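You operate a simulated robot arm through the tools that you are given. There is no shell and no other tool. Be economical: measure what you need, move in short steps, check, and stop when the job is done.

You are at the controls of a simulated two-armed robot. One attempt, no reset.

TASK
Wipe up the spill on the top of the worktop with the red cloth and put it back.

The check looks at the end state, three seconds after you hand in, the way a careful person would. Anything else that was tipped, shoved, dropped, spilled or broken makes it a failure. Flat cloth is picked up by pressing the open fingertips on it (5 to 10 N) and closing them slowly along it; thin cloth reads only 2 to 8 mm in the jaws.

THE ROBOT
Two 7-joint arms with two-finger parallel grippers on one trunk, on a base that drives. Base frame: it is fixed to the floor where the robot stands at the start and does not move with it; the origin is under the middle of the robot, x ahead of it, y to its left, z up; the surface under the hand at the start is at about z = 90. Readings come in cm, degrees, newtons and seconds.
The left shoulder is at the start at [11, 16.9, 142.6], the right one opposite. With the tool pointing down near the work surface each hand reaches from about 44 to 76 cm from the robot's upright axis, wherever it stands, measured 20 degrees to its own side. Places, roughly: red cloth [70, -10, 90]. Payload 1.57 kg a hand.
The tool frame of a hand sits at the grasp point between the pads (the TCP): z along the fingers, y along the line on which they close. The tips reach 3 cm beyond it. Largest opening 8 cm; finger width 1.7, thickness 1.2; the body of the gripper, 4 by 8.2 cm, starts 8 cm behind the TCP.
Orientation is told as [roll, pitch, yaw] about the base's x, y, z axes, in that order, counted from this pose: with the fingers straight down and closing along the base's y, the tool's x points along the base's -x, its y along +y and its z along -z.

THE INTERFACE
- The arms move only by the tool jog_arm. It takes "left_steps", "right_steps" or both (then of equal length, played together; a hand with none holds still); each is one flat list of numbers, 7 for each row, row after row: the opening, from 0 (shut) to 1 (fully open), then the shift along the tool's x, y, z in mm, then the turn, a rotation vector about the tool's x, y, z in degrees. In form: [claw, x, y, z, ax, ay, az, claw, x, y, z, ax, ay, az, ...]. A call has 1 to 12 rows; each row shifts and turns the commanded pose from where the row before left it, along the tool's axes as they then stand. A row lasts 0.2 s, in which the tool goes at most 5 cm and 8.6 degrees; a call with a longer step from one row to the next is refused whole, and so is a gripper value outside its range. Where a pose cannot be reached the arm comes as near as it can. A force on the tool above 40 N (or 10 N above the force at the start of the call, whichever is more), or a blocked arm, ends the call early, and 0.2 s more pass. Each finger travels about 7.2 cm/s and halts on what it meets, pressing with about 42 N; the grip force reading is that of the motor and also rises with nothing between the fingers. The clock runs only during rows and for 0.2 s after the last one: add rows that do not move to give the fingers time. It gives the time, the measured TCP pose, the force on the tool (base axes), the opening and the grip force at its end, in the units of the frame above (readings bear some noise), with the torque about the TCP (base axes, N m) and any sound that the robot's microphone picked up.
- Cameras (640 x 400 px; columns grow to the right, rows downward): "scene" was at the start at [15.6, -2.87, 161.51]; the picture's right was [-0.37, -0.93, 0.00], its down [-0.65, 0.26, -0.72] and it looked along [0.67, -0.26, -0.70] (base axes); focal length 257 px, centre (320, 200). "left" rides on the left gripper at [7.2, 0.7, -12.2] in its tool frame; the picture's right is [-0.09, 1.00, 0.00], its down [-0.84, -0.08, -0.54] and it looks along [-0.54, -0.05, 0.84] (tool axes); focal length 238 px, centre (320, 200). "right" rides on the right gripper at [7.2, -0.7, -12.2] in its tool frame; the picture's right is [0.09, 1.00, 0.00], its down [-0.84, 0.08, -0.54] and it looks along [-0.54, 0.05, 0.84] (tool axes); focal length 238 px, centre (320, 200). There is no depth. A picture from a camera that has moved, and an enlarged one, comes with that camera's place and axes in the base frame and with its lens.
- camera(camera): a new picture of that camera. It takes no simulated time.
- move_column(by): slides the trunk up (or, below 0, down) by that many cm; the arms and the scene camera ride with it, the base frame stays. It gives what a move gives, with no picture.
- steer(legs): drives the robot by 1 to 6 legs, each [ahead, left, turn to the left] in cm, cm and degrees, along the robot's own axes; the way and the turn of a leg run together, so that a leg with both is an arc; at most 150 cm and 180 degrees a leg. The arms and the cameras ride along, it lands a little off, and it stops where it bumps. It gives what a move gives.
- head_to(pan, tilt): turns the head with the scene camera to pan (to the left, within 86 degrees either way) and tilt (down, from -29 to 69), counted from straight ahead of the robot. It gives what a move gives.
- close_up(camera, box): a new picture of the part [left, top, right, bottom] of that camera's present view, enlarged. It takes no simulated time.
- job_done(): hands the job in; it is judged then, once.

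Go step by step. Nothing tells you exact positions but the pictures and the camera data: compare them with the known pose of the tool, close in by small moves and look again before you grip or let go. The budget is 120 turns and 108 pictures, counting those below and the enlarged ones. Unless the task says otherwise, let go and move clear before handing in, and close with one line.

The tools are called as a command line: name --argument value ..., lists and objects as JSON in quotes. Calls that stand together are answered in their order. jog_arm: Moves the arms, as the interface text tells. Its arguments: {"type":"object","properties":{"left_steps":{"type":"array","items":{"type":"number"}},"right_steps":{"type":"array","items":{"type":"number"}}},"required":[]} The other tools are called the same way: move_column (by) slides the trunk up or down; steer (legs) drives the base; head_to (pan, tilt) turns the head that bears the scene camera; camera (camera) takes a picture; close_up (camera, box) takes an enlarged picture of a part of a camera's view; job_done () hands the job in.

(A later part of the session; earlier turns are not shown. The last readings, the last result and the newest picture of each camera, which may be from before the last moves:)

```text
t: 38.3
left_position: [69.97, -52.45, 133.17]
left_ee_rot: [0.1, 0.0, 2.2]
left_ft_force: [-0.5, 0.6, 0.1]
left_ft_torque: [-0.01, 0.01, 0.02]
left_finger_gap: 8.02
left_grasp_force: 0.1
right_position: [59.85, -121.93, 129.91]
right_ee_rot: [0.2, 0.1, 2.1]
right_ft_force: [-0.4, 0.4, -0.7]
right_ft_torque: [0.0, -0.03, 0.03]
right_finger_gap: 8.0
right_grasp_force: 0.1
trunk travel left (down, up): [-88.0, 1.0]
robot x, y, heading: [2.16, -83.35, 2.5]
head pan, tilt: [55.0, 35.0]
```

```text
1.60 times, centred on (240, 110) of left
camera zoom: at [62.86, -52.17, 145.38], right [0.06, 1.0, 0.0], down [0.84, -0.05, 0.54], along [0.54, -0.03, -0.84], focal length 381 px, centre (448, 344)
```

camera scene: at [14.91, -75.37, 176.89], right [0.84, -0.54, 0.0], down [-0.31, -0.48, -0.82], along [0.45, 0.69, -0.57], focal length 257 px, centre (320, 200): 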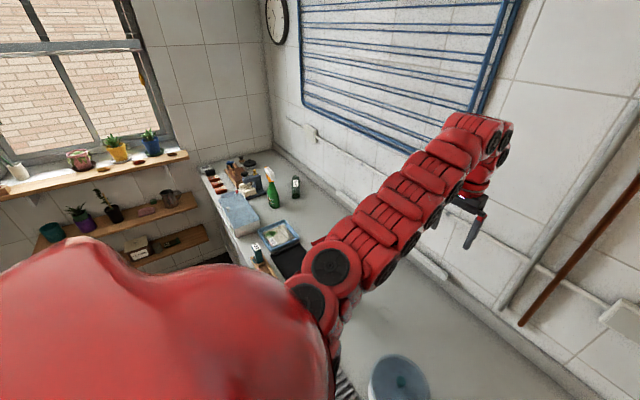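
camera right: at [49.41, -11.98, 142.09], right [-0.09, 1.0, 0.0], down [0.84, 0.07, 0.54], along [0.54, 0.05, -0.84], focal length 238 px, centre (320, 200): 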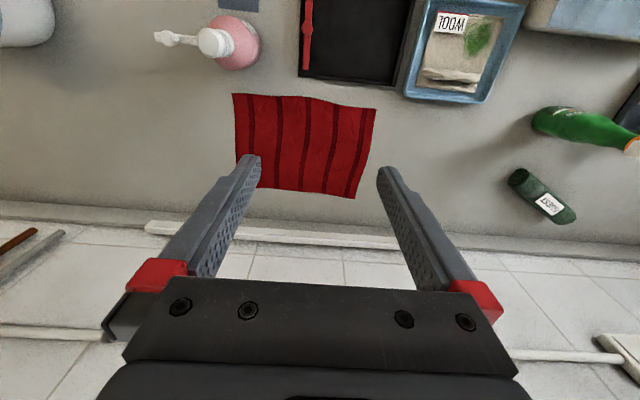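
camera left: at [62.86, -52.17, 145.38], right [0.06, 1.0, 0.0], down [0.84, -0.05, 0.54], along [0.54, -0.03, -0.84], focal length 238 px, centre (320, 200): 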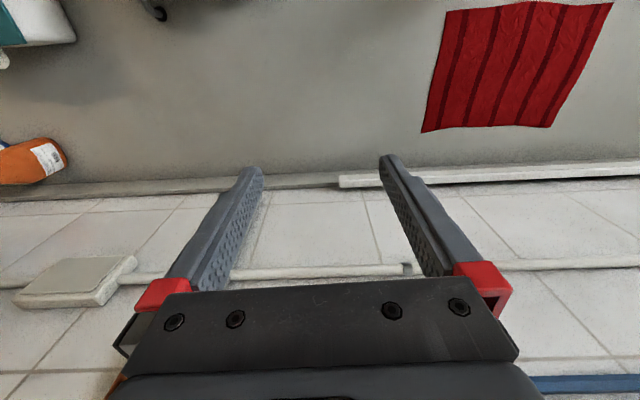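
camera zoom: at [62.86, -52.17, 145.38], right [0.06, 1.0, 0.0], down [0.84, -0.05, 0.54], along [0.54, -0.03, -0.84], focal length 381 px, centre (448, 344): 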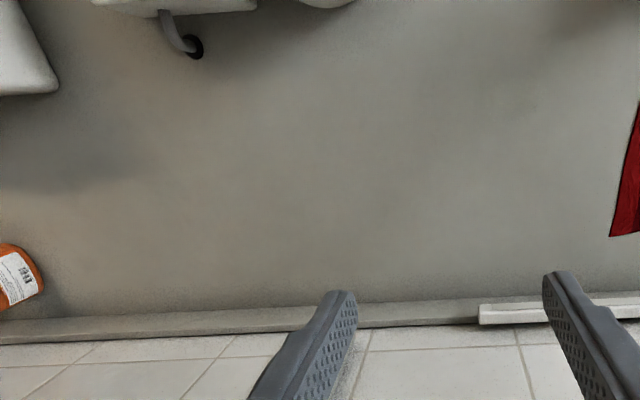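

Nothing clear. I'll use the left hand camera: yaw it toward the window and tilt it up for a grazing view along the worktop.

jog_arm --left_steps '[1, 0, 0, 0, 0, 0, -8, 1, 0, 0, 0, 0, 0, -8, 1, 0, 0, 0, 0, 0, -8, 1, 0, 0, 0, 0, 0, -8, 1, 0, 0, 0, 0, 0, -8, 1, 0, 0, 0, 0, 0, -8, 1, 0, 0, 0, 0, 0, -8, 1, 0, 0, 0, 0, 0, -8, 1, 0, 0, 0, 0, 0, -8, 1, 0, 0, 0, 0, 0, -8]'

jog_arm --left_steps '[1, 0, 0, 20, 0, -8, 0, 1, 0, 0, 20, 0, -8, 0, 1, 0, 0, 20, 0, -8, 0, 1, 0, 0, 20, 0, -8, 0]'

camera --camera "left"

```text
t: 40.5
left_position: [69.95, -52.57, 133.36]
left_ee_rot: [0.1, 0.0, 82.2]
left_ft_force: [-0.2, 0.6, 0.1]
left_ft_torque: [0.03, 0.03, 0.0]
left_finger_gap: 8.0
left_grasp_force: 0.1
right_position: [59.82, -121.81, 129.9]
right_ee_rot: [0.1, 0.2, 2.2]
right_ft_force: [0.3, -0.7, 0.3]
right_ft_torque: [0.03, 0.01, 0.04]
right_finger_gap: 8.0
right_grasp_force: 0.1
trunk travel left (down, up): [-88.0, 1.0]
robot x, y, heading: [2.13, -83.61, 2.2]
head pan, tilt: [55.0, 35.0]
```

```text
t: 41.5
left_position: [70.25, -50.77, 125.23]
left_ee_rot: [-0.1, -32.1, 82.1]
left_ft_force: [0.2, -0.1, 0.4]
left_ft_torque: [-0.03, -0.02, 0.03]
left_finger_gap: 8.01
left_grasp_force: 0.0
right_position: [59.96, -121.85, 129.73]
right_ee_rot: [0.2, 0.1, 2.0]
right_ft_force: [-0.4, -0.1, 0.7]
right_ft_torque: [-0.02, 0.02, -0.02]
right_finger_gap: 8.01
right_grasp_force: 0.1
trunk travel left (down, up): [-88.0, 1.0]
robot x, y, heading: [2.18, -83.0, 1.9]
head pan, tilt: [55.0, 35.0]
```

```text
64 pictures are left
camera left: at [67.86, -63.34, 131.84], right [-0.98, 0.21, 0.05], down [0.14, 0.41, 0.9], along [0.17, 0.89, -0.43], focal length 238 px, centre (320, 200)
```

left: 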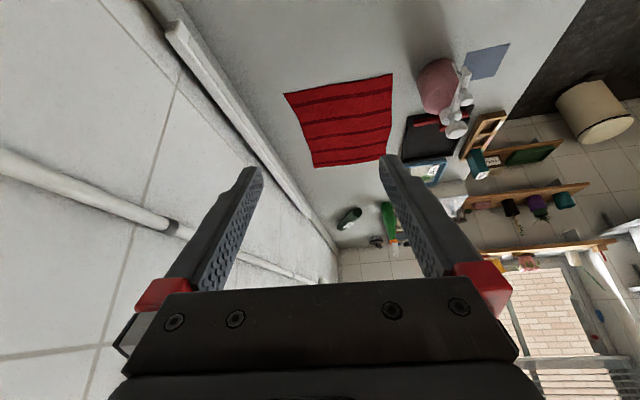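

Zooming on the grazing view.

close_up --camera "left" --box '[180, 0, 520, 240]'

jog_arm --left_steps '[1, 0, 0, 0, 0, 8, 0, 1, 0, 0, 0, 0, 8, 0]'

camera --camera "left"

```text
1.67 times, centred on (350, 120) of left
camera zoom: at [67.86, -63.34, 131.84], right [-0.98, 0.21, 0.05], down [0.14, 0.41, 0.9], along [0.17, 0.89, -0.43], focal length 397 px, centre (270, 333)
```

zoom: 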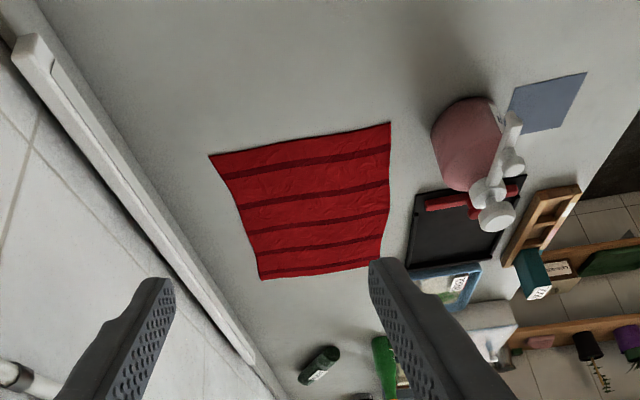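

```text
t: 42.1
left_position: [70.19, -50.87, 125.34]
left_ee_rot: [0.2, -15.9, 81.9]
left_ft_force: [0.1, 0.1, 0.5]
left_ft_torque: [-0.01, 0.01, 0.04]
left_finger_gap: 8.0
left_grasp_force: 0.2
right_position: [60.01, -121.78, 129.8]
right_ee_rot: [0.1, 0.0, 2.1]
right_ft_force: [0.7, -0.3, -0.7]
right_ft_torque: [-0.04, 0.0, 0.03]
right_finger_gap: 7.99
right_grasp_force: 0.0
trunk travel left (down, up): [-88.0, 1.0]
robot x, y, heading: [1.92, -82.86, 1.9]
head pan, tilt: [55.0, 35.0]
```

```text
62 pictures are left
camera left: at [68.22, -60.95, 135.05], right [-0.97, 0.23, 0.03], down [0.17, 0.64, 0.75], along [0.15, 0.74, -0.66], focal length 238 px, centre (320, 200)
```

left: 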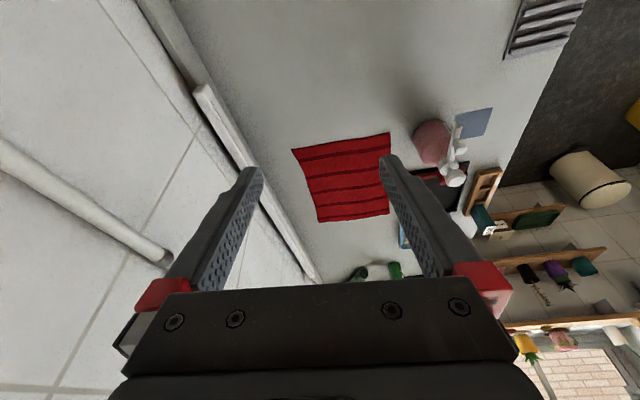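

Nothing obvious there. I'll look from close up at the area right of the cloth, where I noticed a faint texture change near (63, -44).

jog_arm --left_steps '[1, 0, 0, 0, 0, 8, 0, 1, 0, 0, 0, 0, 8, 0, 1, 0, 0, 40, 0, 0, 0, 1, 0, 0, 40, 0, 0, 0, 1, 0, 0, 40, 0, 0, 0, 1, 0, 0, 40, 0, 0, 0]'

camera --camera "left"

close_up --camera "left" --box '[200, 0, 520, 200]'

```text
t: 43.5
left_position: [70.03, -50.73, 109.52]
left_ee_rot: [0.0, 0.0, 82.1]
left_ft_force: [-0.4, -0.7, -0.4]
left_ft_torque: [-0.02, 0.0, -0.01]
left_finger_gap: 8.0
left_grasp_force: 0.0
right_position: [60.02, -121.77, 129.85]
right_ee_rot: [0.1, 0.0, 2.1]
right_ft_force: [0.5, -0.7, 0.3]
right_ft_torque: [-0.01, 0.0, 0.01]
right_finger_gap: 7.99
right_grasp_force: 0.1
trunk travel left (down, up): [-88.0, 1.0]
robot x, y, heading: [2.08, -83.37, 2.0]
head pan, tilt: [55.0, 35.0]
```

```text
61 pictures are left
camera left: at [68.42, -57.77, 121.62], right [-0.97, 0.23, 0.0], down [0.19, 0.82, 0.54], along [0.12, 0.53, -0.84], focal length 238 px, centre (320, 200)
```

left: 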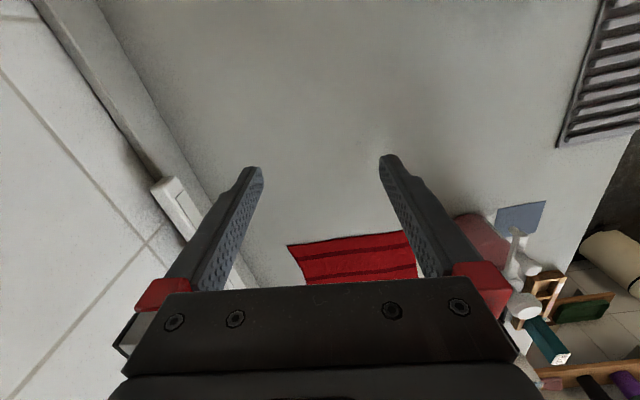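

```text
2.00 times, centred on (360, 100) of left
camera zoom: at [68.42, -57.77, 121.62], right [-0.97, 0.23, 0.0], down [0.19, 0.82, 0.54], along [0.12, 0.53, -0.84], focal length 477 px, centre (240, 400)
```

zoom: 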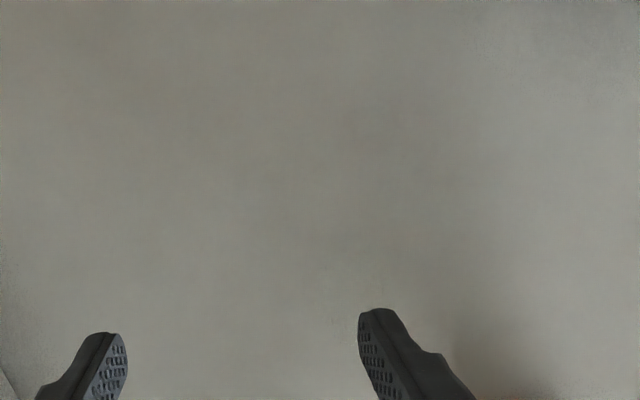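

Again nothing certain. I'll use the right hand camera, facing left at a grazing angle, to check the stretch beside the pot and tub.

jog_arm --right_steps '[1, 0, 0, 0, 0, 0, -8, 1, 0, 0, 0, 0, 0, -8, 1, 0, 0, 0, 0, 0, -8, 1, 0, 0, 0, 0, 0, -8, 1, 0, 0, 0, 0, 0, -8, 1, 0, 0, 0, 0, 0, -8, 1, 0, 0, 0, 0, 0, -8, 1, 0, 0, 0, 0, 0, -8, 1, 0, 0, 0, 0, 0, -8, 1, 0, 0, 0, 0, -8, 0, 1, 0, 0, 0, 0, -8, 0, 1, 0, 0, 0, 0, -8, 0]'

camera --camera "right"

close_up --camera "right" --box '[160, 0, 480, 200]'

```text
t: 46.1
left_position: [69.84, -50.79, 109.47]
left_ee_rot: [0.1, 0.0, 82.0]
left_ft_force: [0.1, 0.3, -0.1]
left_ft_torque: [0.0, -0.02, -0.03]
left_finger_gap: 7.98
left_grasp_force: 0.0
right_position: [61.72, -122.58, 126.65]
right_ee_rot: [0.1, -24.2, 74.1]
right_ft_force: [-0.6, -1.1, -0.2]
right_ft_torque: [0.04, 0.0, 0.0]
right_finger_gap: 7.99
right_grasp_force: 0.1
right hand out of reach, approached as far as the arm can: row 10, 11, 12
trunk travel left (down, up): [-88.0, 1.0]
robot x, y, heading: [2.24, -83.05, 1.9]
head pan, tilt: [55.0, 35.0]
```

```text
59 pictures are left
camera right: at [59.33, -133.96, 134.94], right [-0.98, 0.19, -0.04], down [0.08, 0.54, 0.84], along [0.18, 0.82, -0.55], focal length 238 px, centre (320, 200)
```

right: 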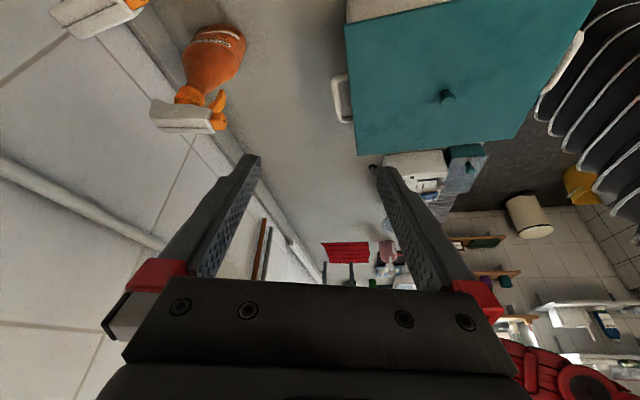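

```text
2.00 times, centred on (320, 100) of right
camera zoom: at [59.33, -133.96, 134.94], right [-0.98, 0.19, -0.04], down [0.08, 0.54, 0.84], along [0.18, 0.82, -0.55], focal length 477 px, centre (320, 400)
```

zoom: 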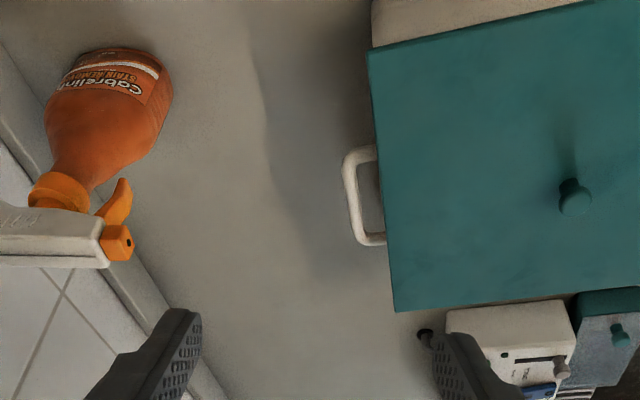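

Behind the robot there seems to be another surface with bottles. Zooming there.

close_up --camera "right" --box '[440, 180, 640, 400]'

head_to --pan 86 --tilt 25

camera --camera "scene"

head_to --pan -86 --tilt 25

camera --camera "scene"

```text
1.82 times, centred on (540, 290) of right
camera zoom: at [59.33, -133.96, 134.94], right [-0.98, 0.19, -0.04], down [0.08, 0.54, 0.84], along [0.18, 0.82, -0.55], focal length 433 px, centre (-80, 36)
```

zoom: 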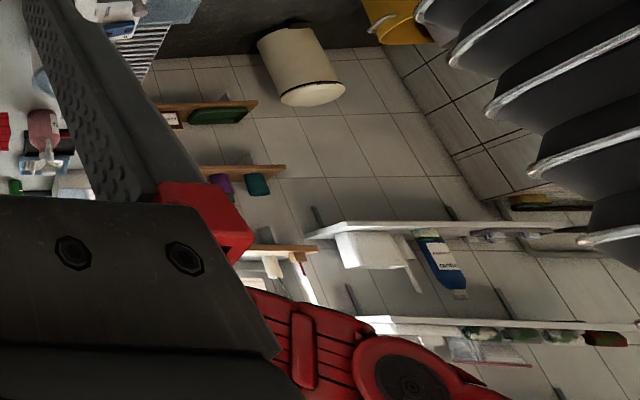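

```text
t: 47.1
left_position: [70.18, -50.7, 109.55]
left_ee_rot: [0.1, 0.0, 82.0]
left_ft_force: [0.1, 0.1, 0.7]
left_ft_torque: [-0.01, -0.01, -0.02]
left_finger_gap: 7.98
left_grasp_force: 0.2
right_position: [61.7, -122.52, 126.76]
right_ee_rot: [0.2, -24.0, 74.0]
right_ft_force: [0.0, 0.4, 0.0]
right_ft_torque: [0.0, -0.02, 0.03]
right_finger_gap: 7.98
right_grasp_force: 0.1
trunk travel left (down, up): [-88.0, 1.0]
robot x, y, heading: [2.16, -83.36, 1.9]
head pan, tilt: [85.9, 25.0]
```

```text
56 pictures are left
camera scene: at [10.45, -73.53, 178.46], right [1.0, -0.04, 0.0], down [-0.02, -0.42, -0.91], along [0.03, 0.91, -0.42], focal length 257 px, centre (320, 200)
```

scene: 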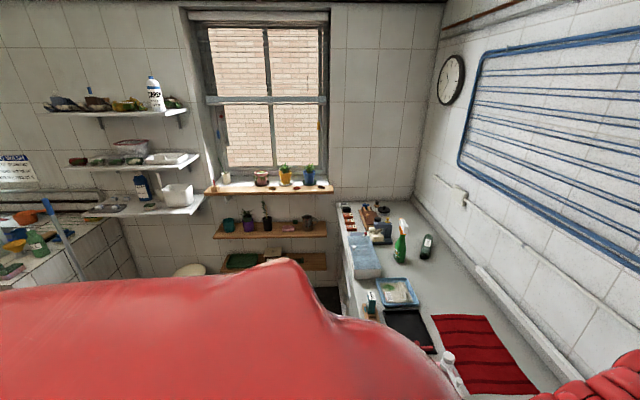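

```text
t: 49.7
left_position: [69.99, -50.62, 109.62]
left_ee_rot: [0.1, 0.0, 82.1]
left_ft_force: [-0.2, 0.0, -0.2]
left_ft_torque: [0.01, 0.02, 0.04]
left_finger_gap: 7.99
left_grasp_force: 0.1
right_position: [61.77, -122.59, 126.64]
right_ee_rot: [0.2, -24.0, 74.0]
right_ft_force: [-0.2, -0.2, 0.2]
right_ft_torque: [-0.01, 0.01, 0.02]
right_finger_gap: 8.02
right_grasp_force: 0.0
trunk travel left (down, up): [-88.0, 1.0]
robot x, y, heading: [1.96, -83.36, 2.4]
head pan, tilt: [-85.9, 25.0]
```

```text
55 pictures are left
camera scene: at [11.09, -91.9, 178.47], right [-0.99, -0.11, 0.0], down [-0.05, 0.42, -0.91], along [0.1, -0.9, -0.42], focal length 257 px, centre (320, 200)
```

scene: 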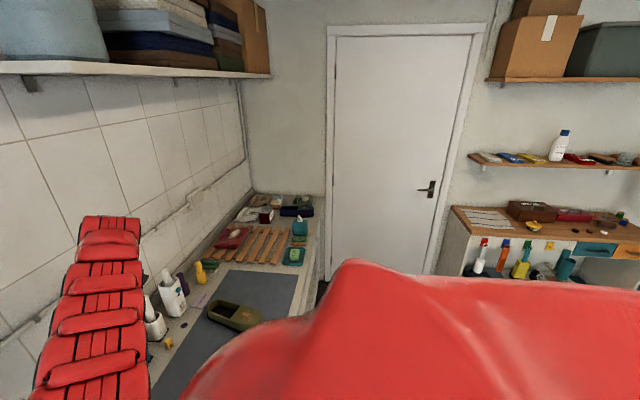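

There are other pieces of furniture: a wooden-topped unit at the back right and a tiled basin counter at the back left. Looking closer.

close_up --camera "scene" --box '[430, 180, 640, 300]'

jog_arm --left_steps '[1, 0, 0, -40, 0, 0, 0, 1, 0, 0, -40, 0, 0, 0, 1, 0, 0, -40, 0, 0, 0, 1, 0, 0, -40, 0, 0, 0, 1, 0, 0, -40, 0, 0, 0]'

steer --legs '[[-60, 0, 0]]'

camera --camera "scene"

```text
3.05 times, centred on (535, 240) of scene
camera zoom: at [11.09, -91.9, 178.47], right [-0.99, -0.11, 0.0], down [-0.05, 0.42, -0.91], along [0.1, -0.9, -0.42], focal length 782 px, centre (-335, 78)
```

zoom: 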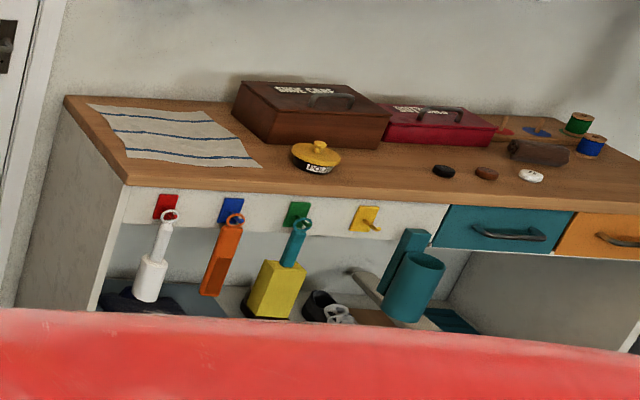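

```text
t: 50.9
left_position: [70.2, -51.0, 129.7]
left_ee_rot: [0.0, 0.1, 82.1]
left_ft_force: [-0.8, 0.2, 0.1]
left_ft_torque: [0.0, -0.02, -0.03]
left_finger_gap: 8.01
left_grasp_force: 0.1
right_position: [61.73, -122.51, 126.64]
right_ee_rot: [0.0, -24.1, 74.0]
right_ft_force: [-0.2, 0.4, -0.1]
right_ft_torque: [-0.02, 0.02, -0.03]
right_finger_gap: 7.97
right_grasp_force: 0.1
trunk travel left (down, up): [-88.0, 1.0]
robot x, y, heading: [1.98, -83.35, 2.1]
head pan, tilt: [-85.9, 25.0]
```

```text
t: 54.3
left_position: [10.16, -53.03, 129.61]
left_ee_rot: [0.1, 0.0, 82.1]
left_ft_force: [-1.6, -0.9, -0.2]
left_ft_torque: [-0.02, 0.01, 0.01]
left_finger_gap: 8.01
left_grasp_force: 0.1
right_position: [1.61, -124.63, 126.65]
right_ee_rot: [0.2, -24.0, 74.0]
right_ft_force: [-0.1, 0.5, -0.5]
right_ft_torque: [0.01, -0.01, -0.02]
right_finger_gap: 8.01
right_grasp_force: 0.2
trunk travel left (down, up): [-88.0, 1.0]
robot x, y, heading: [-58.19, -85.17, 2.2]
head pan, tilt: [-85.9, 25.0]
```

```text
53 pictures are left
camera scene: at [-49.03, -94.12, 178.46], right [-0.99, -0.11, 0.0], down [-0.05, 0.42, -0.91], along [0.1, -0.9, -0.42], focal length 257 px, centre (320, 200)
```

scene: 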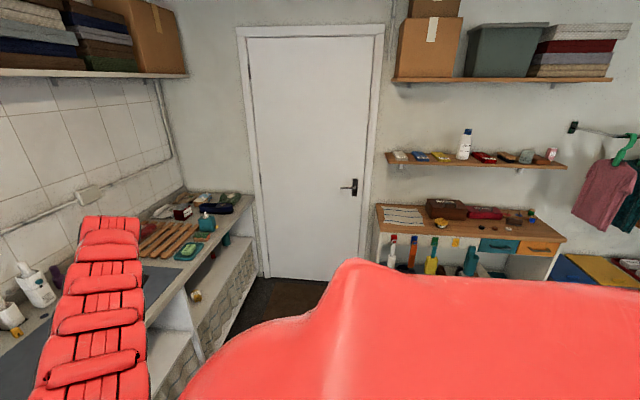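

The wooden workbench has marks on its top at the right, beside the red box. Zooming, and then looking left too.

close_up --camera "scene" --box '[370, 180, 580, 290]'

head_to --pan 86 --tilt 25

camera --camera "scene"

```text
3.05 times, centred on (475, 235) of scene
camera zoom: at [-49.03, -94.12, 178.46], right [-0.99, -0.11, 0.0], down [-0.05, 0.42, -0.91], along [0.1, -0.9, -0.42], focal length 782 px, centre (-152, 93)
```

zoom: 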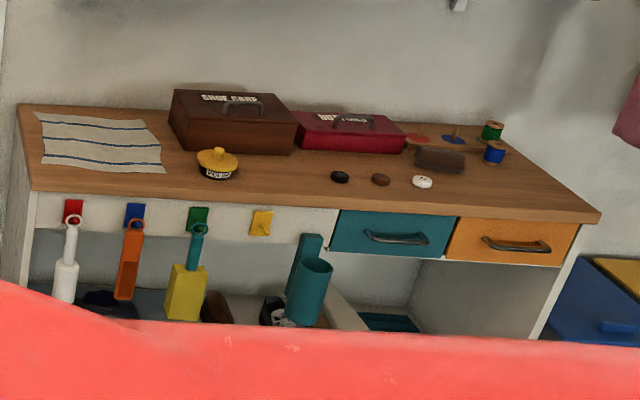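

```text
t: 56.9
left_position: [9.95, -53.0, 129.46]
left_ee_rot: [0.1, 0.2, 82.2]
left_ft_force: [-0.1, -1.0, -0.5]
left_ft_torque: [-0.02, 0.01, 0.0]
left_finger_gap: 8.0
left_grasp_force: 0.1
right_position: [1.51, -124.65, 126.73]
right_ee_rot: [0.2, -24.0, 74.2]
right_ft_force: [0.4, -0.4, -0.6]
right_ft_torque: [0.05, 0.02, 0.01]
right_finger_gap: 7.96
right_grasp_force: 0.1
trunk travel left (down, up): [-88.0, 1.0]
robot x, y, heading: [-57.91, -85.36, 2.2]
head pan, tilt: [85.9, 25.0]
```

```text
51 pictures are left
camera scene: at [-49.87, -75.76, 178.47], right [1.0, -0.03, 0.0], down [-0.01, -0.42, -0.91], along [0.03, 0.91, -0.42], focal length 257 px, centre (320, 200)
```

scene: 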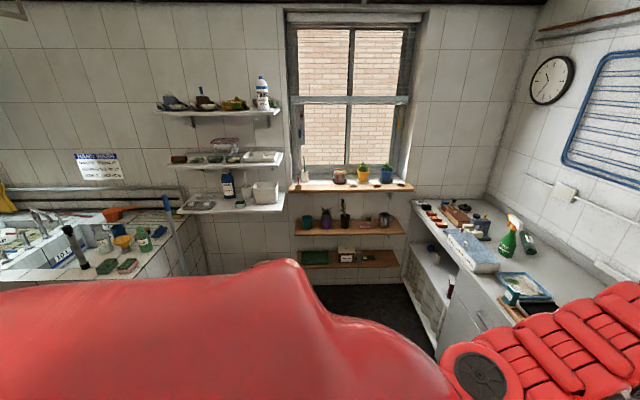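

I need to see behind the robot. The floor around seems free; turning right by 90 degrees and panning further right.

steer --legs '[[0, 0, -90]]'

head_to --pan -70 --tilt 25

camera --camera "scene"

head_to --pan -10 --tilt 25

camera --camera "scene"

```text
t: 61.1
left_position: [-24.71, -152.97, 129.59]
left_ee_rot: [0.2, 0.0, -6.9]
left_ft_force: [0.1, 1.0, -0.1]
left_ft_torque: [0.04, 0.0, 0.0]
left_finger_gap: 8.0
left_grasp_force: 0.1
right_position: [-96.42, -145.78, 126.73]
right_ee_rot: [0.1, -24.0, -15.0]
right_ft_force: [-0.8, 0.5, 0.1]
right_ft_torque: [0.02, -0.01, 0.01]
right_finger_gap: 8.0
right_grasp_force: 0.1
trunk travel left (down, up): [-88.0, 1.0]
robot x, y, heading: [-57.95, -85.45, -87.3]
head pan, tilt: [85.9, 25.0]
```

```text
t: 63.5
left_position: [-24.73, -153.14, 129.59]
left_ee_rot: [0.2, 0.0, -6.9]
left_ft_force: [-0.4, 0.0, 0.0]
left_ft_torque: [0.01, 0.0, 0.0]
left_finger_gap: 8.02
left_grasp_force: 0.1
right_position: [-96.42, -145.73, 126.78]
right_ee_rot: [0.2, -24.1, -15.0]
right_ft_force: [-0.6, 0.7, 0.6]
right_ft_torque: [-0.01, -0.01, -0.02]
right_finger_gap: 7.98
right_grasp_force: 0.0
trunk travel left (down, up): [-88.0, 1.0]
robot x, y, heading: [-57.73, -85.65, -87.0]
head pan, tilt: [-70.0, 25.0]
```

```text
50 pictures are left
camera scene: at [-66.25, -96.91, 178.47], right [-0.39, 0.92, 0.0], down [0.39, 0.17, -0.91], along [-0.83, -0.35, -0.42], focal length 257 px, centre (320, 200)
```

scene: 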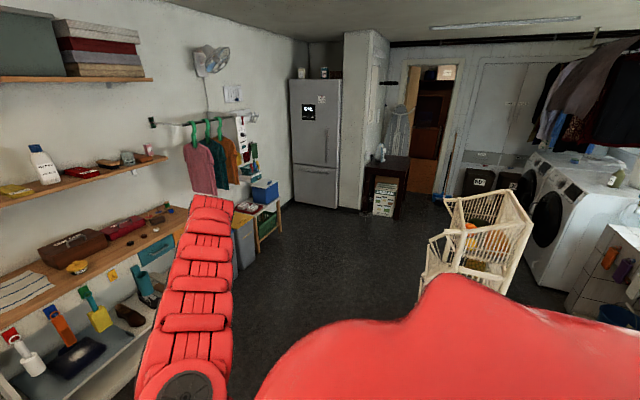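

```text
t: 64.8
left_position: [-24.85, -153.07, 129.54]
left_ee_rot: [0.1, -0.1, -6.9]
left_ft_force: [0.3, 0.6, 0.2]
left_ft_torque: [0.01, -0.03, 0.01]
left_finger_gap: 8.02
left_grasp_force: 0.1
right_position: [-96.48, -145.59, 126.57]
right_ee_rot: [0.1, -24.0, -14.9]
right_ft_force: [-0.1, -0.4, -0.3]
right_ft_torque: [0.01, 0.0, 0.01]
right_finger_gap: 7.99
right_grasp_force: 0.1
trunk travel left (down, up): [-88.0, 1.0]
robot x, y, heading: [-58.13, -85.36, -86.9]
head pan, tilt: [-10.0, 25.0]
```

```text
49 pictures are left
camera scene: at [-58.9, -102.45, 178.47], right [-0.99, 0.12, 0.0], down [0.05, 0.42, -0.91], along [-0.11, -0.9, -0.42], focal length 257 px, centre (320, 200)
```

scene: 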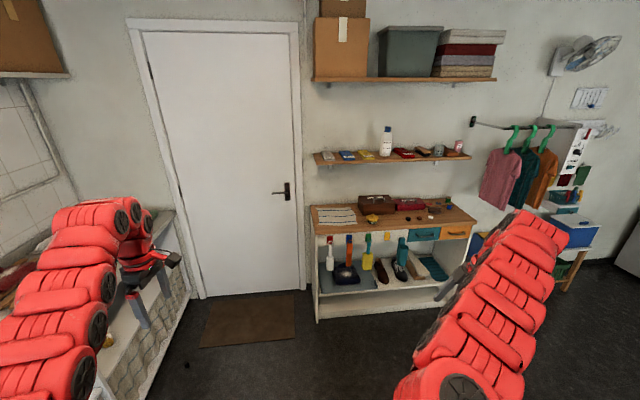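

A large laundry room. The wooden shoe-care bench has red and blue marks on its top; driving nearer to inspect.

steer --legs '[[50, -40, 0]]'

head_to --pan -15 --tilt 40

camera --camera "scene"

```text
t: 68.3
left_position: [-62.35, -204.81, 129.47]
left_ee_rot: [0.1, 0.0, -7.0]
left_ft_force: [0.5, 0.7, 0.3]
left_ft_torque: [0.01, 0.0, 0.01]
left_finger_gap: 8.01
left_grasp_force: 0.1
right_position: [-134.11, -197.31, 126.69]
right_ee_rot: [0.1, -24.0, -15.0]
right_ft_force: [-0.3, 0.9, 0.4]
right_ft_torque: [0.03, -0.02, 0.0]
right_finger_gap: 8.0
right_grasp_force: 0.1
trunk travel left (down, up): [-88.0, 1.0]
robot x, y, heading: [-95.79, -137.19, -86.9]
head pan, tilt: [-10.0, 25.0]
```

```text
t: 69.1
left_position: [-62.53, -205.02, 129.52]
left_ee_rot: [0.1, 0.1, -6.9]
left_ft_force: [0.6, -0.3, 0.3]
left_ft_torque: [0.0, 0.0, 0.02]
left_finger_gap: 7.98
left_grasp_force: 0.1
right_position: [-134.24, -197.42, 126.68]
right_ee_rot: [0.2, -24.0, -15.0]
right_ft_force: [0.2, 0.1, -0.3]
right_ft_torque: [0.0, 0.01, 0.01]
right_finger_gap: 8.02
right_grasp_force: 0.1
trunk travel left (down, up): [-88.0, 1.0]
robot x, y, heading: [-96.06, -137.29, -87.1]
head pan, tilt: [-15.0, 40.0]
```

```text
48 pictures are left
camera scene: at [-97.25, -153.41, 176.13], right [-0.98, 0.21, 0.0], down [0.13, 0.63, -0.77], along [-0.16, -0.75, -0.64], focal length 257 px, centre (320, 200)
```

scene: 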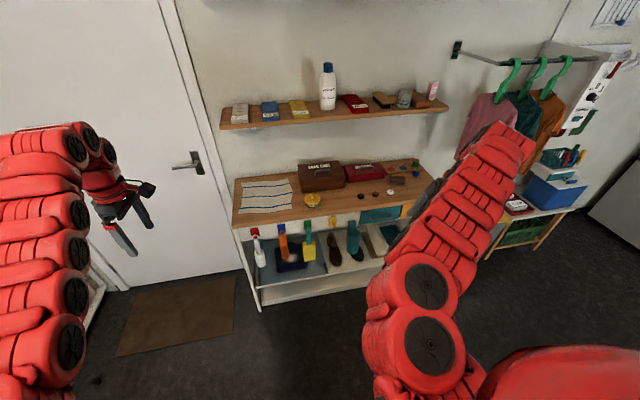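

close_up --camera "scene" --box '[225, 150, 445, 300]'

close_up --camera "scene" --box '[360, 140, 450, 230]'

```text
2.67 times, centred on (335, 225) of scene
camera zoom: at [-97.25, -153.41, 176.13], right [-0.98, 0.21, 0.0], down [0.13, 0.63, -0.77], along [-0.16, -0.75, -0.64], focal length 684 px, centre (280, 133)
```

zoom: 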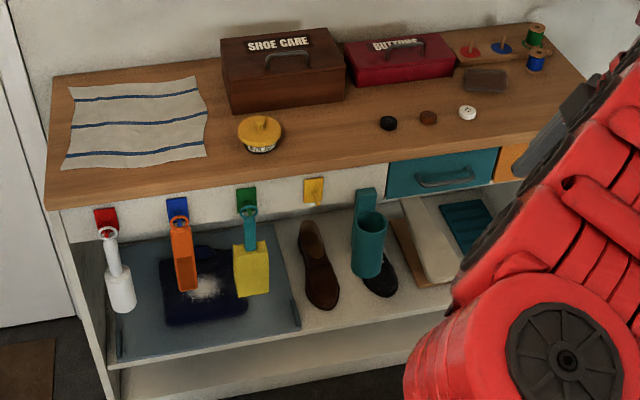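

```text
4.44 times, centred on (405, 185) of scene
camera zoom: at [-97.25, -153.41, 176.13], right [-0.98, 0.21, 0.0], down [0.13, 0.63, -0.77], along [-0.16, -0.75, -0.64], focal length 1140 px, centre (-58, 267)
```

zoom: 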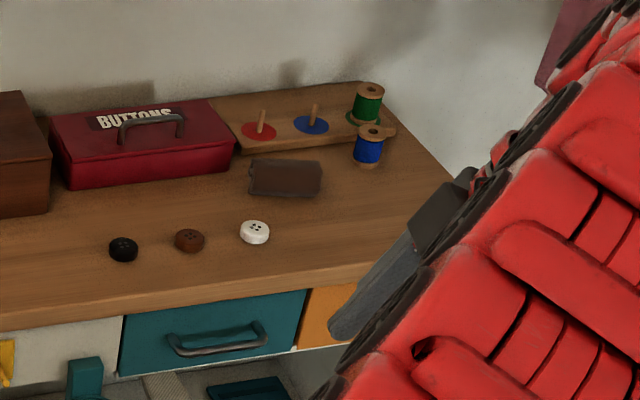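

The bench is clean (those are thread holders). Next I'll check the tiled sink counter and washer side.

steer --legs '[[-70, 0, 0], [0, 0, -90]]'

head_to --pan -50 --tilt 30

camera --camera "scene"

head_to --pan 0 --tilt 25

camera --camera "scene"

```text
t: 76.7
left_position: [-167.19, -102.25, 129.64]
left_ee_rot: [0.2, 0.0, -96.6]
left_ft_force: [0.4, 0.9, 0.5]
left_ft_torque: [0.02, 0.02, -0.01]
left_finger_gap: 8.0
left_grasp_force: 0.1
right_position: [-160.15, -30.52, 126.73]
right_ee_rot: [0.3, -24.0, -104.8]
right_ft_force: [0.4, 0.7, 0.4]
right_ft_torque: [0.02, -0.02, 0.0]
right_finger_gap: 8.01
right_grasp_force: 0.0
trunk travel left (down, up): [-88.0, 1.0]
robot x, y, heading: [-99.99, -68.58, -176.8]
head pan, tilt: [-15.0, 40.0]
```

```text
t: 77.7
left_position: [-167.23, -102.18, 129.59]
left_ee_rot: [0.1, -0.1, -96.7]
left_ft_force: [-0.2, 0.0, 0.3]
left_ft_torque: [-0.01, -0.02, -0.01]
left_finger_gap: 7.99
left_grasp_force: 0.1
right_position: [-160.12, -30.38, 126.65]
right_ee_rot: [0.1, -24.0, -104.8]
right_ft_force: [-0.4, -0.7, 0.9]
right_ft_torque: [-0.02, -0.01, -0.02]
right_finger_gap: 7.99
right_grasp_force: 0.2
trunk travel left (down, up): [-88.0, 1.0]
robot x, y, heading: [-99.97, -68.69, -176.7]
head pan, tilt: [-50.0, 30.0]
```

```text
45 pictures are left
camera scene: at [-113.98, -62.33, 177.67], right [0.73, 0.69, 0.0], down [0.34, -0.36, -0.87], along [-0.59, 0.63, -0.5], focal length 257 px, centre (320, 200)
```

scene: 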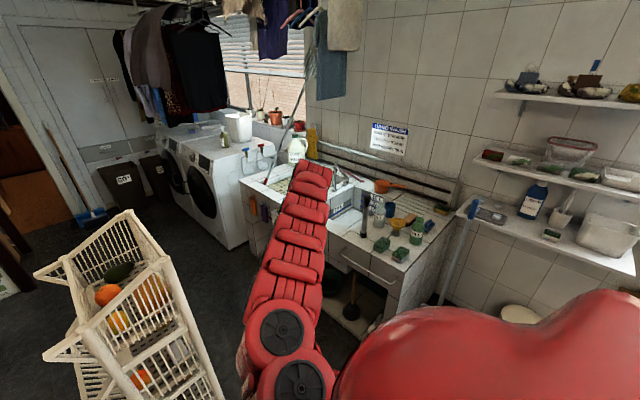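

```text
t: 78.9
left_position: [-167.21, -102.28, 129.66]
left_ee_rot: [0.1, 0.1, -96.6]
left_ft_force: [-0.5, 0.2, 0.0]
left_ft_torque: [0.01, 0.01, -0.01]
left_finger_gap: 8.0
left_grasp_force: 0.0
right_position: [-160.17, -30.54, 126.75]
right_ee_rot: [0.1, -24.0, -104.9]
right_ft_force: [-0.7, 0.6, -0.3]
right_ft_torque: [0.01, 0.02, -0.02]
right_finger_gap: 7.98
right_grasp_force: 0.1
trunk travel left (down, up): [-88.0, 1.0]
robot x, y, heading: [-99.65, -68.45, -176.9]
head pan, tilt: [0.0, 25.0]
```

```text
44 pictures are left
camera scene: at [-116.98, -69.41, 178.47], right [-0.06, 1.0, 0.0], down [0.42, 0.02, -0.91], along [-0.9, -0.05, -0.42], focal length 257 px, centre (320, 200)
```

scene: 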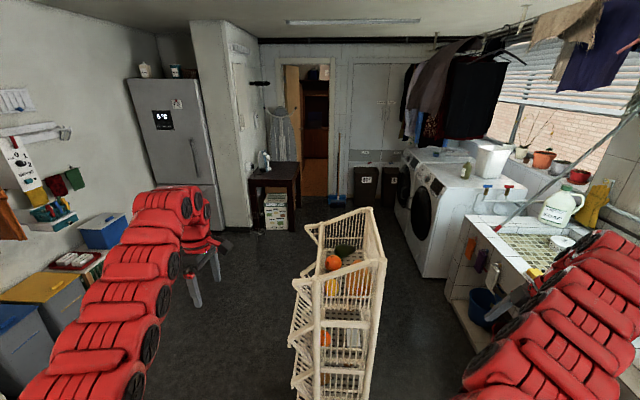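

Looking closer at the tiled sink counter.

head_to --pan -62 --tilt 35

close_up --camera "scene" --box '[180, 80, 420, 300]'

camera --camera "right"

```text
t: 80.2
left_position: [-167.21, -102.19, 129.55]
left_ee_rot: [0.1, 0.1, -96.7]
left_ft_force: [0.3, -0.4, 0.6]
left_ft_torque: [-0.02, 0.0, -0.02]
left_finger_gap: 7.99
left_grasp_force: 0.0
right_position: [-160.19, -30.51, 126.68]
right_ee_rot: [0.2, -24.0, -104.8]
right_ft_force: [-0.3, 0.2, -0.5]
right_ft_torque: [-0.04, -0.01, 0.0]
right_finger_gap: 7.99
right_grasp_force: 0.0
trunk travel left (down, up): [-88.0, 1.0]
robot x, y, heading: [-99.85, -68.37, -176.6]
head pan, tilt: [-62.0, 35.0]
```

```text
1.82 times, centred on (300, 190) of scene
camera zoom: at [-112.36, -61.37, 176.89], right [0.85, 0.52, 0.0], down [0.3, -0.49, -0.82], along [-0.43, 0.7, -0.57], focal length 467 px, centre (356, 218)
```

zoom: 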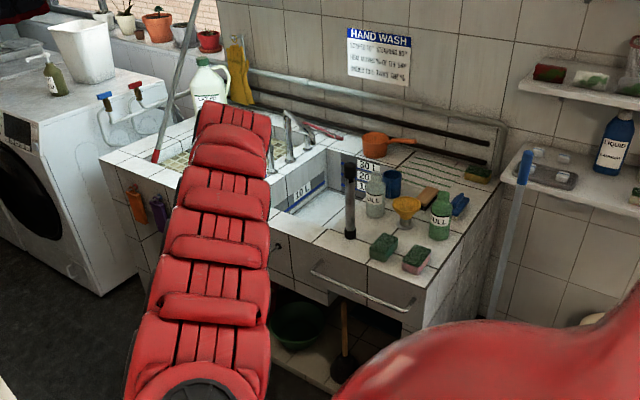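

```text
42 pictures are left
camera right: at [-157.74, -19.17, 135.0], right [0.98, -0.17, -0.04], down [-0.07, -0.54, 0.84], along [-0.16, -0.82, -0.55], focal length 238 px, centre (320, 200)
```

right: 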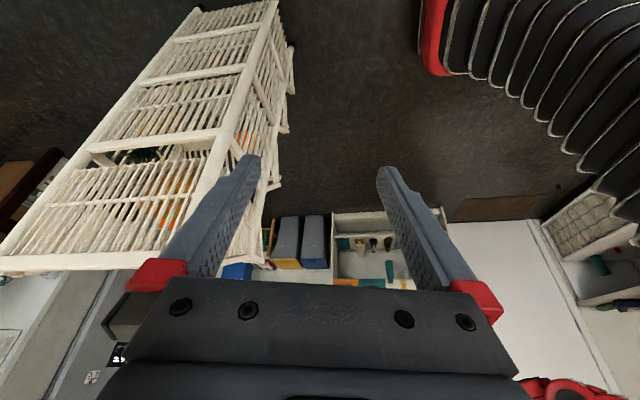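

The sink counter shows no spill either. I'll view the long counter from the room at a grazing angle with the trunk lowered, so a clear puddle would reflect.

steer --legs '[[0, 0, 177], [30, 50, 0]]'

move_column --by -40

head_to --pan 0 --tilt 18

camera --camera "scene"

close_up --camera "scene" --box '[200, 170, 440, 300]'

```text
t: 90.8
left_position: [-1.46, 13.46, 129.72]
left_ee_rot: [0.0, 0.0, 81.3]
left_ft_force: [0.1, -0.5, 0.4]
left_ft_torque: [0.01, 0.0, 0.01]
left_finger_gap: 8.0
left_grasp_force: 0.1
right_position: [-11.29, -57.98, 126.57]
right_ee_rot: [0.1, -24.1, 73.2]
right_ft_force: [-0.3, 0.2, -0.1]
right_ft_torque: [0.05, -0.01, 0.01]
right_finger_gap: 8.0
right_grasp_force: 0.0
trunk travel left (down, up): [-88.0, 1.0]
robot x, y, heading: [-70.22, -17.5, 0.9]
head pan, tilt: [-62.0, 35.0]
```

```text
t: 94.7
left_position: [-1.48, 13.58, 89.58]
left_ee_rot: [0.1, 0.0, 81.2]
left_ft_force: [-0.4, -0.2, 0.3]
left_ft_torque: [0.01, 0.0, 0.05]
left_finger_gap: 8.0
left_grasp_force: 0.0
right_position: [-11.16, -57.95, 86.7]
right_ee_rot: [0.1, -24.0, 73.1]
right_ft_force: [-0.5, -0.6, -0.5]
right_ft_torque: [-0.02, 0.03, 0.0]
right_finger_gap: 8.01
right_grasp_force: 0.1
trunk travel left (down, up): [-48.0, 41.0]
robot x, y, heading: [-69.78, -17.56, 1.2]
head pan, tilt: [-62.0, 35.0]
```

```text
t: 96.0
left_position: [-1.53, 13.57, 89.6]
left_ee_rot: [0.0, 0.0, 81.2]
left_ft_force: [-0.2, 0.3, 0.1]
left_ft_torque: [0.0, 0.0, 0.03]
left_finger_gap: 7.99
left_grasp_force: 0.0
right_position: [-11.18, -58.02, 86.76]
right_ee_rot: [0.1, -24.1, 73.1]
right_ft_force: [-0.2, 0.1, -0.5]
right_ft_torque: [-0.01, -0.03, -0.01]
right_finger_gap: 7.99
right_grasp_force: 0.0
trunk travel left (down, up): [-48.0, 41.0]
robot x, y, heading: [-70.25, -18.2, 1.4]
head pan, tilt: [0.0, 18.0]
```

```text
41 pictures are left
camera scene: at [-52.81, -17.2, 139.6], right [0.02, -1.0, 0.0], down [-0.31, -0.01, -0.95], along [0.95, 0.02, -0.31], focal length 257 px, centre (320, 200)
```

scene: 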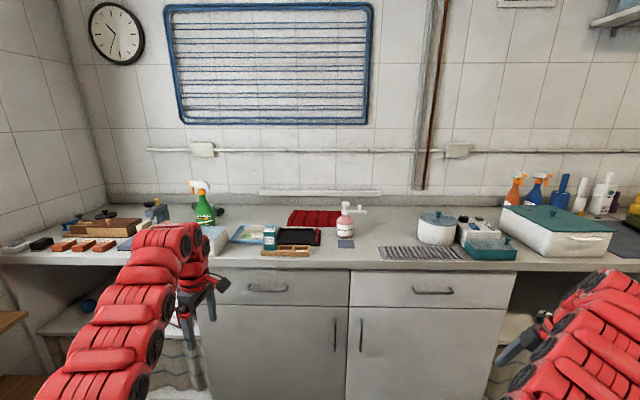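

```text
2.67 times, centred on (320, 235) of scene
camera zoom: at [-52.81, -17.2, 139.6], right [0.02, -1.0, 0.0], down [-0.31, -0.01, -0.95], along [0.95, 0.02, -0.31], focal length 684 px, centre (320, 107)
```

zoom: 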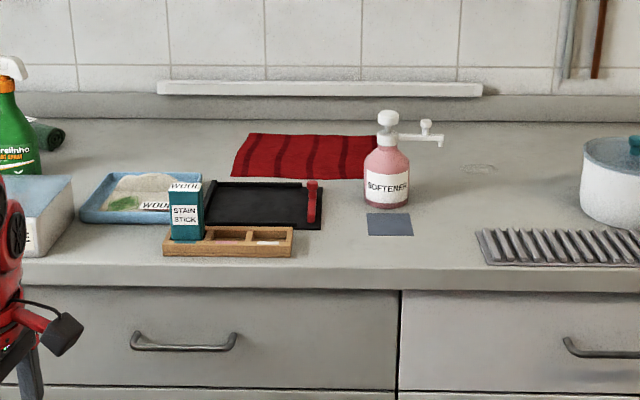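

Found it: a clear puddle right of the softener bottle, computed at about (63.5, -44), matching the earlier faint patch. I'll zoom in to measure it.

close_up --camera "scene" --box '[340, 205, 420, 255]'

```text
8.00 times, centred on (380, 230) of scene
camera zoom: at [-52.81, -17.2, 139.6], right [0.02, -1.0, 0.0], down [-0.31, -0.01, -0.95], along [0.95, 0.02, -0.31], focal length 2053 px, centre (-160, -40)
```

zoom: 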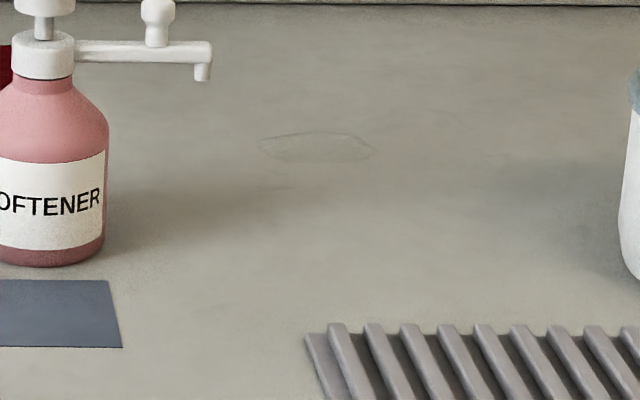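

The puddle is about 7 x 5 cm at (63, -44). The cloth spans x 59–81, y -30 to +1, and the softener stands near (51, -26). Next I raise the trunk, straighten both hands and drive back to about y = -20.

move_column --by 40

jog_arm --right_steps '[1, 0, 0, 0, 0, 8, 0, 1, 0, 0, 0, 0, 8, 0, 1, 0, 0, 0, 0, 8, 0, 1, 0, 0, 0, 0, 0, 8, 1, 0, 0, 0, 0, 0, 8, 1, 0, 0, 0, 0, 0, 8, 1, 0, 0, 0, 0, 0, 8, 1, 0, 0, 0, 0, 0, 8, 1, 0, 0, 0, 0, 0, 8, 1, 0, 0, 0, 0, 0, 8, 1, 0, 0, 0, 0, 0, 8, 1, 0, 0, 0, 0, 0, 8]' --left_steps '[1, 0, 0, 0, 0, 0, 8, 1, 0, 0, 0, 0, 0, 8, 1, 0, 0, 0, 0, 0, 8, 1, 0, 0, 0, 0, 0, 8, 1, 0, 0, 0, 0, 0, 8, 1, 0, 0, 0, 0, 0, 8, 1, 0, 0, 0, 0, 0, 8, 1, 0, 0, 0, 0, 0, 8, 1, 0, 0, 0, 0, 0, 8, 1, 0, 0, 0, 0, 0, 8, 1, 40, 20, 0, 0, 0, 0, 1, 40, 20, 0, 0, 0, 0]'

steer --legs '[[0, 0, -1.2], [71, -3, 0]]'

```text
t: 99.8
left_position: [-1.3, 13.47, 129.63]
left_ee_rot: [0.1, 0.1, 81.2]
left_ft_force: [-0.2, 0.6, 0.6]
left_ft_torque: [0.0, 0.01, -0.02]
left_finger_gap: 8.02
left_grasp_force: 0.1
right_position: [-11.14, -58.01, 126.77]
right_ee_rot: [0.2, -23.9, 73.1]
right_ft_force: [0.0, -0.4, 0.3]
right_ft_torque: [-0.02, 0.01, -0.02]
right_finger_gap: 8.02
right_grasp_force: 0.0
trunk travel left (down, up): [-88.0, 1.0]
robot x, y, heading: [-69.94, -17.54, 1.4]
head pan, tilt: [0.0, 18.0]
```

```text
t: 102.4
left_position: [-9.51, 17.19, 129.91]
left_ee_rot: [0.0, -0.1, 1.2]
left_ft_force: [-0.6, -0.5, -0.3]
left_ft_torque: [-0.01, 0.0, 0.0]
left_finger_gap: 8.01
left_grasp_force: 0.1
right_position: [-11.36, -57.93, 126.93]
right_ee_rot: [0.1, 0.2, 1.1]
right_ft_force: [0.1, 0.9, -0.3]
right_ft_torque: [-0.01, -0.03, -0.02]
right_finger_gap: 8.02
right_grasp_force: 0.0
trunk travel left (down, up): [-88.0, 1.0]
robot x, y, heading: [-70.61, -17.66, 1.2]
head pan, tilt: [0.0, 18.0]
```

```text
t: 106.6
left_position: [61.28, 13.96, 129.77]
left_ee_rot: [0.0, 0.1, 0.4]
left_ft_force: [0.5, -0.1, 0.5]
left_ft_torque: [0.0, -0.03, 0.01]
left_finger_gap: 7.99
left_grasp_force: 0.1
right_position: [58.61, -61.46, 126.9]
right_ee_rot: [0.1, 0.1, 0.4]
right_ft_force: [0.0, -0.2, 0.0]
right_ft_torque: [-0.02, -0.05, 0.0]
right_finger_gap: 8.0
right_grasp_force: 0.0
trunk travel left (down, up): [-88.0, 1.0]
robot x, y, heading: [0.2, -20.13, 0.4]
head pan, tilt: [0.0, 18.0]
```

In place. Lowering the trunk to its starting height and bringing the right hand above the cloth's right edge.

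move_column --by -14

jog_arm --right_steps '[1, -11, 46, 0, 0, 0, 0, 1, -11, 46, 0, 0, 0, 0, 1, -11, 46, 0, 0, 0, 0, 1, -11, 46, 0, 0, 0, 0, 1, 0, 46, 0, 0, 0, 0, 1, 0, 46, 0, 0, 0, 0, 1, 0, 46, 0, 0, 0, 0, 1, 0, 46, 0, 0, 0, 0]' --left_steps '[1, 10, 30, 0, 0, 0, 0, 1, 10, 30, 0, 0, 0, 0, 1, 10, 30, 0, 0, 0, 0, 1, 10, 20, 0, 0, 0, 0, 1, 0, 0, 0, 0, 0, 0, 1, 0, 0, 0, 0, 0, 0, 1, 0, 0, 0, 0, 0, 0, 1, 0, 0, 0, 0, 0, 0]'

camera --camera "right"

head_to --pan -10 --tilt 45

camera --camera "scene"

```text
t: 108.3
left_position: [61.36, 13.89, 115.71]
left_ee_rot: [-0.1, 0.1, 0.5]
left_ft_force: [-0.4, -0.2, 0.1]
left_ft_torque: [-0.02, -0.02, -0.03]
left_finger_gap: 7.99
left_grasp_force: 0.1
right_position: [58.71, -61.46, 112.81]
right_ee_rot: [0.1, 0.1, 0.4]
right_ft_force: [0.1, 0.2, 0.2]
right_ft_torque: [0.01, -0.03, 0.02]
right_finger_gap: 7.98
right_grasp_force: 0.0
trunk travel left (down, up): [-74.0, 15.0]
robot x, y, heading: [0.19, -20.48, 0.5]
head pan, tilt: [0.0, 18.0]
```

```text
t: 110.1
left_position: [57.55, 25.05, 115.7]
left_ee_rot: [-0.1, 0.1, 0.5]
left_ft_force: [-0.1, 0.1, 0.6]
left_ft_torque: [-0.01, 0.0, 0.03]
left_finger_gap: 7.97
left_grasp_force: 0.1
right_position: [64.99, -34.17, 113.99]
right_ee_rot: [-0.1, 0.1, 0.4]
right_ft_force: [-0.7, -0.5, 0.1]
right_ft_torque: [-0.06, -0.03, 0.02]
right_finger_gap: 8.03
right_grasp_force: 0.0
right hand out of reach, approached as far as the arm can: row 2, 3, 4
trunk travel left (down, up): [-74.0, 15.0]
robot x, y, heading: [0.23, -20.09, 0.5]
head pan, tilt: [0.0, 18.0]
```

```text
38 pictures are left
camera right: at [57.88, -34.96, 126.29], right [-0.1, 1.0, 0.0], down [0.84, 0.08, 0.54], along [0.54, 0.05, -0.84], focal length 238 px, centre (320, 200)
```

right: 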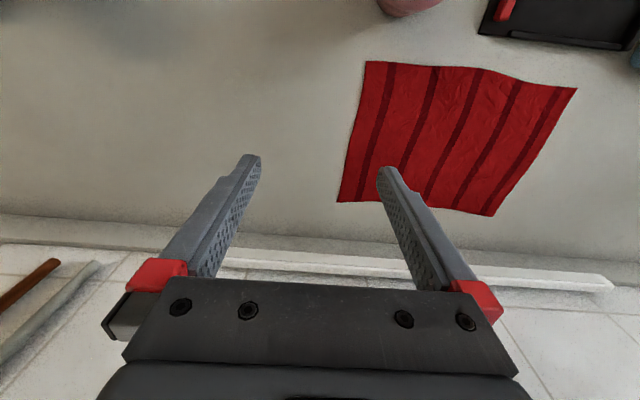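

```text
t: 111.0
left_position: [57.54, 24.76, 115.71]
left_ee_rot: [0.0, 0.1, 0.5]
left_ft_force: [0.4, -0.2, 0.1]
left_ft_torque: [0.0, 0.06, 0.03]
left_finger_gap: 8.03
left_grasp_force: 0.1
right_position: [65.02, -34.44, 113.93]
right_ee_rot: [0.0, 0.1, 0.3]
right_ft_force: [0.3, -0.2, -0.5]
right_ft_torque: [0.04, -0.02, 0.02]
right_finger_gap: 8.0
right_grasp_force: 0.0
trunk travel left (down, up): [-74.0, 15.0]
robot x, y, heading: [0.22, -20.54, 0.4]
head pan, tilt: [-10.0, 45.0]
```

```text
37 pictures are left
camera scene: at [16.27, -21.5, 161.41], right [-0.17, -0.99, 0.0], down [-0.7, 0.12, -0.71], along [0.7, -0.12, -0.71], focal length 257 px, centre (320, 200)
```

scene: 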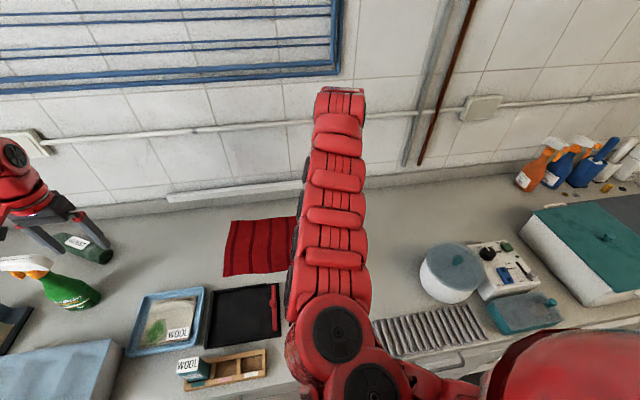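

Cloth corners confirmed: x 59–81, y -29 to +1. I'll move the hand to (64, -24) and descend to just above the cloth.

jog_arm --right_steps '[1, 5, 48, 0, 0, 0, 0, 1, 5, 50, 0, 0, 0, 0, 1, 0, 5, 40, 0, 0, 0, 1, 0, 0, 40, 0, 0, 0, 1, 0, 0, 40, 0, 0, 0, 1, 0, 0, 40, 0, 0, 0, 1, 0, 0, 10, 0, 0, 0]'

camera --camera "right"

```text
refused: row 2 steps farther than a row can; nothing moved
```

```text
36 pictures are left
camera right: at [57.95, -35.18, 126.25], right [-0.1, 1.0, 0.0], down [0.84, 0.08, 0.54], along [0.54, 0.05, -0.84], focal length 238 px, centre (320, 200)
```

right: 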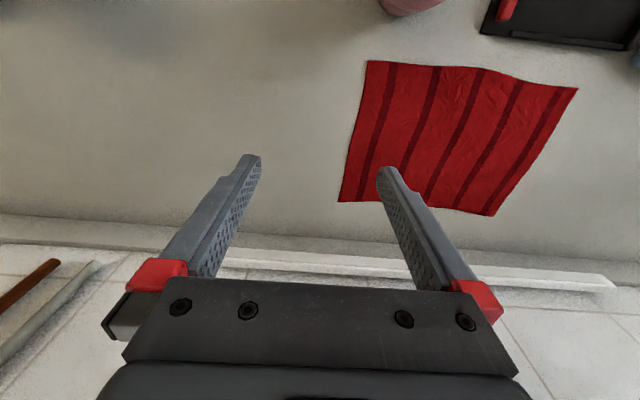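

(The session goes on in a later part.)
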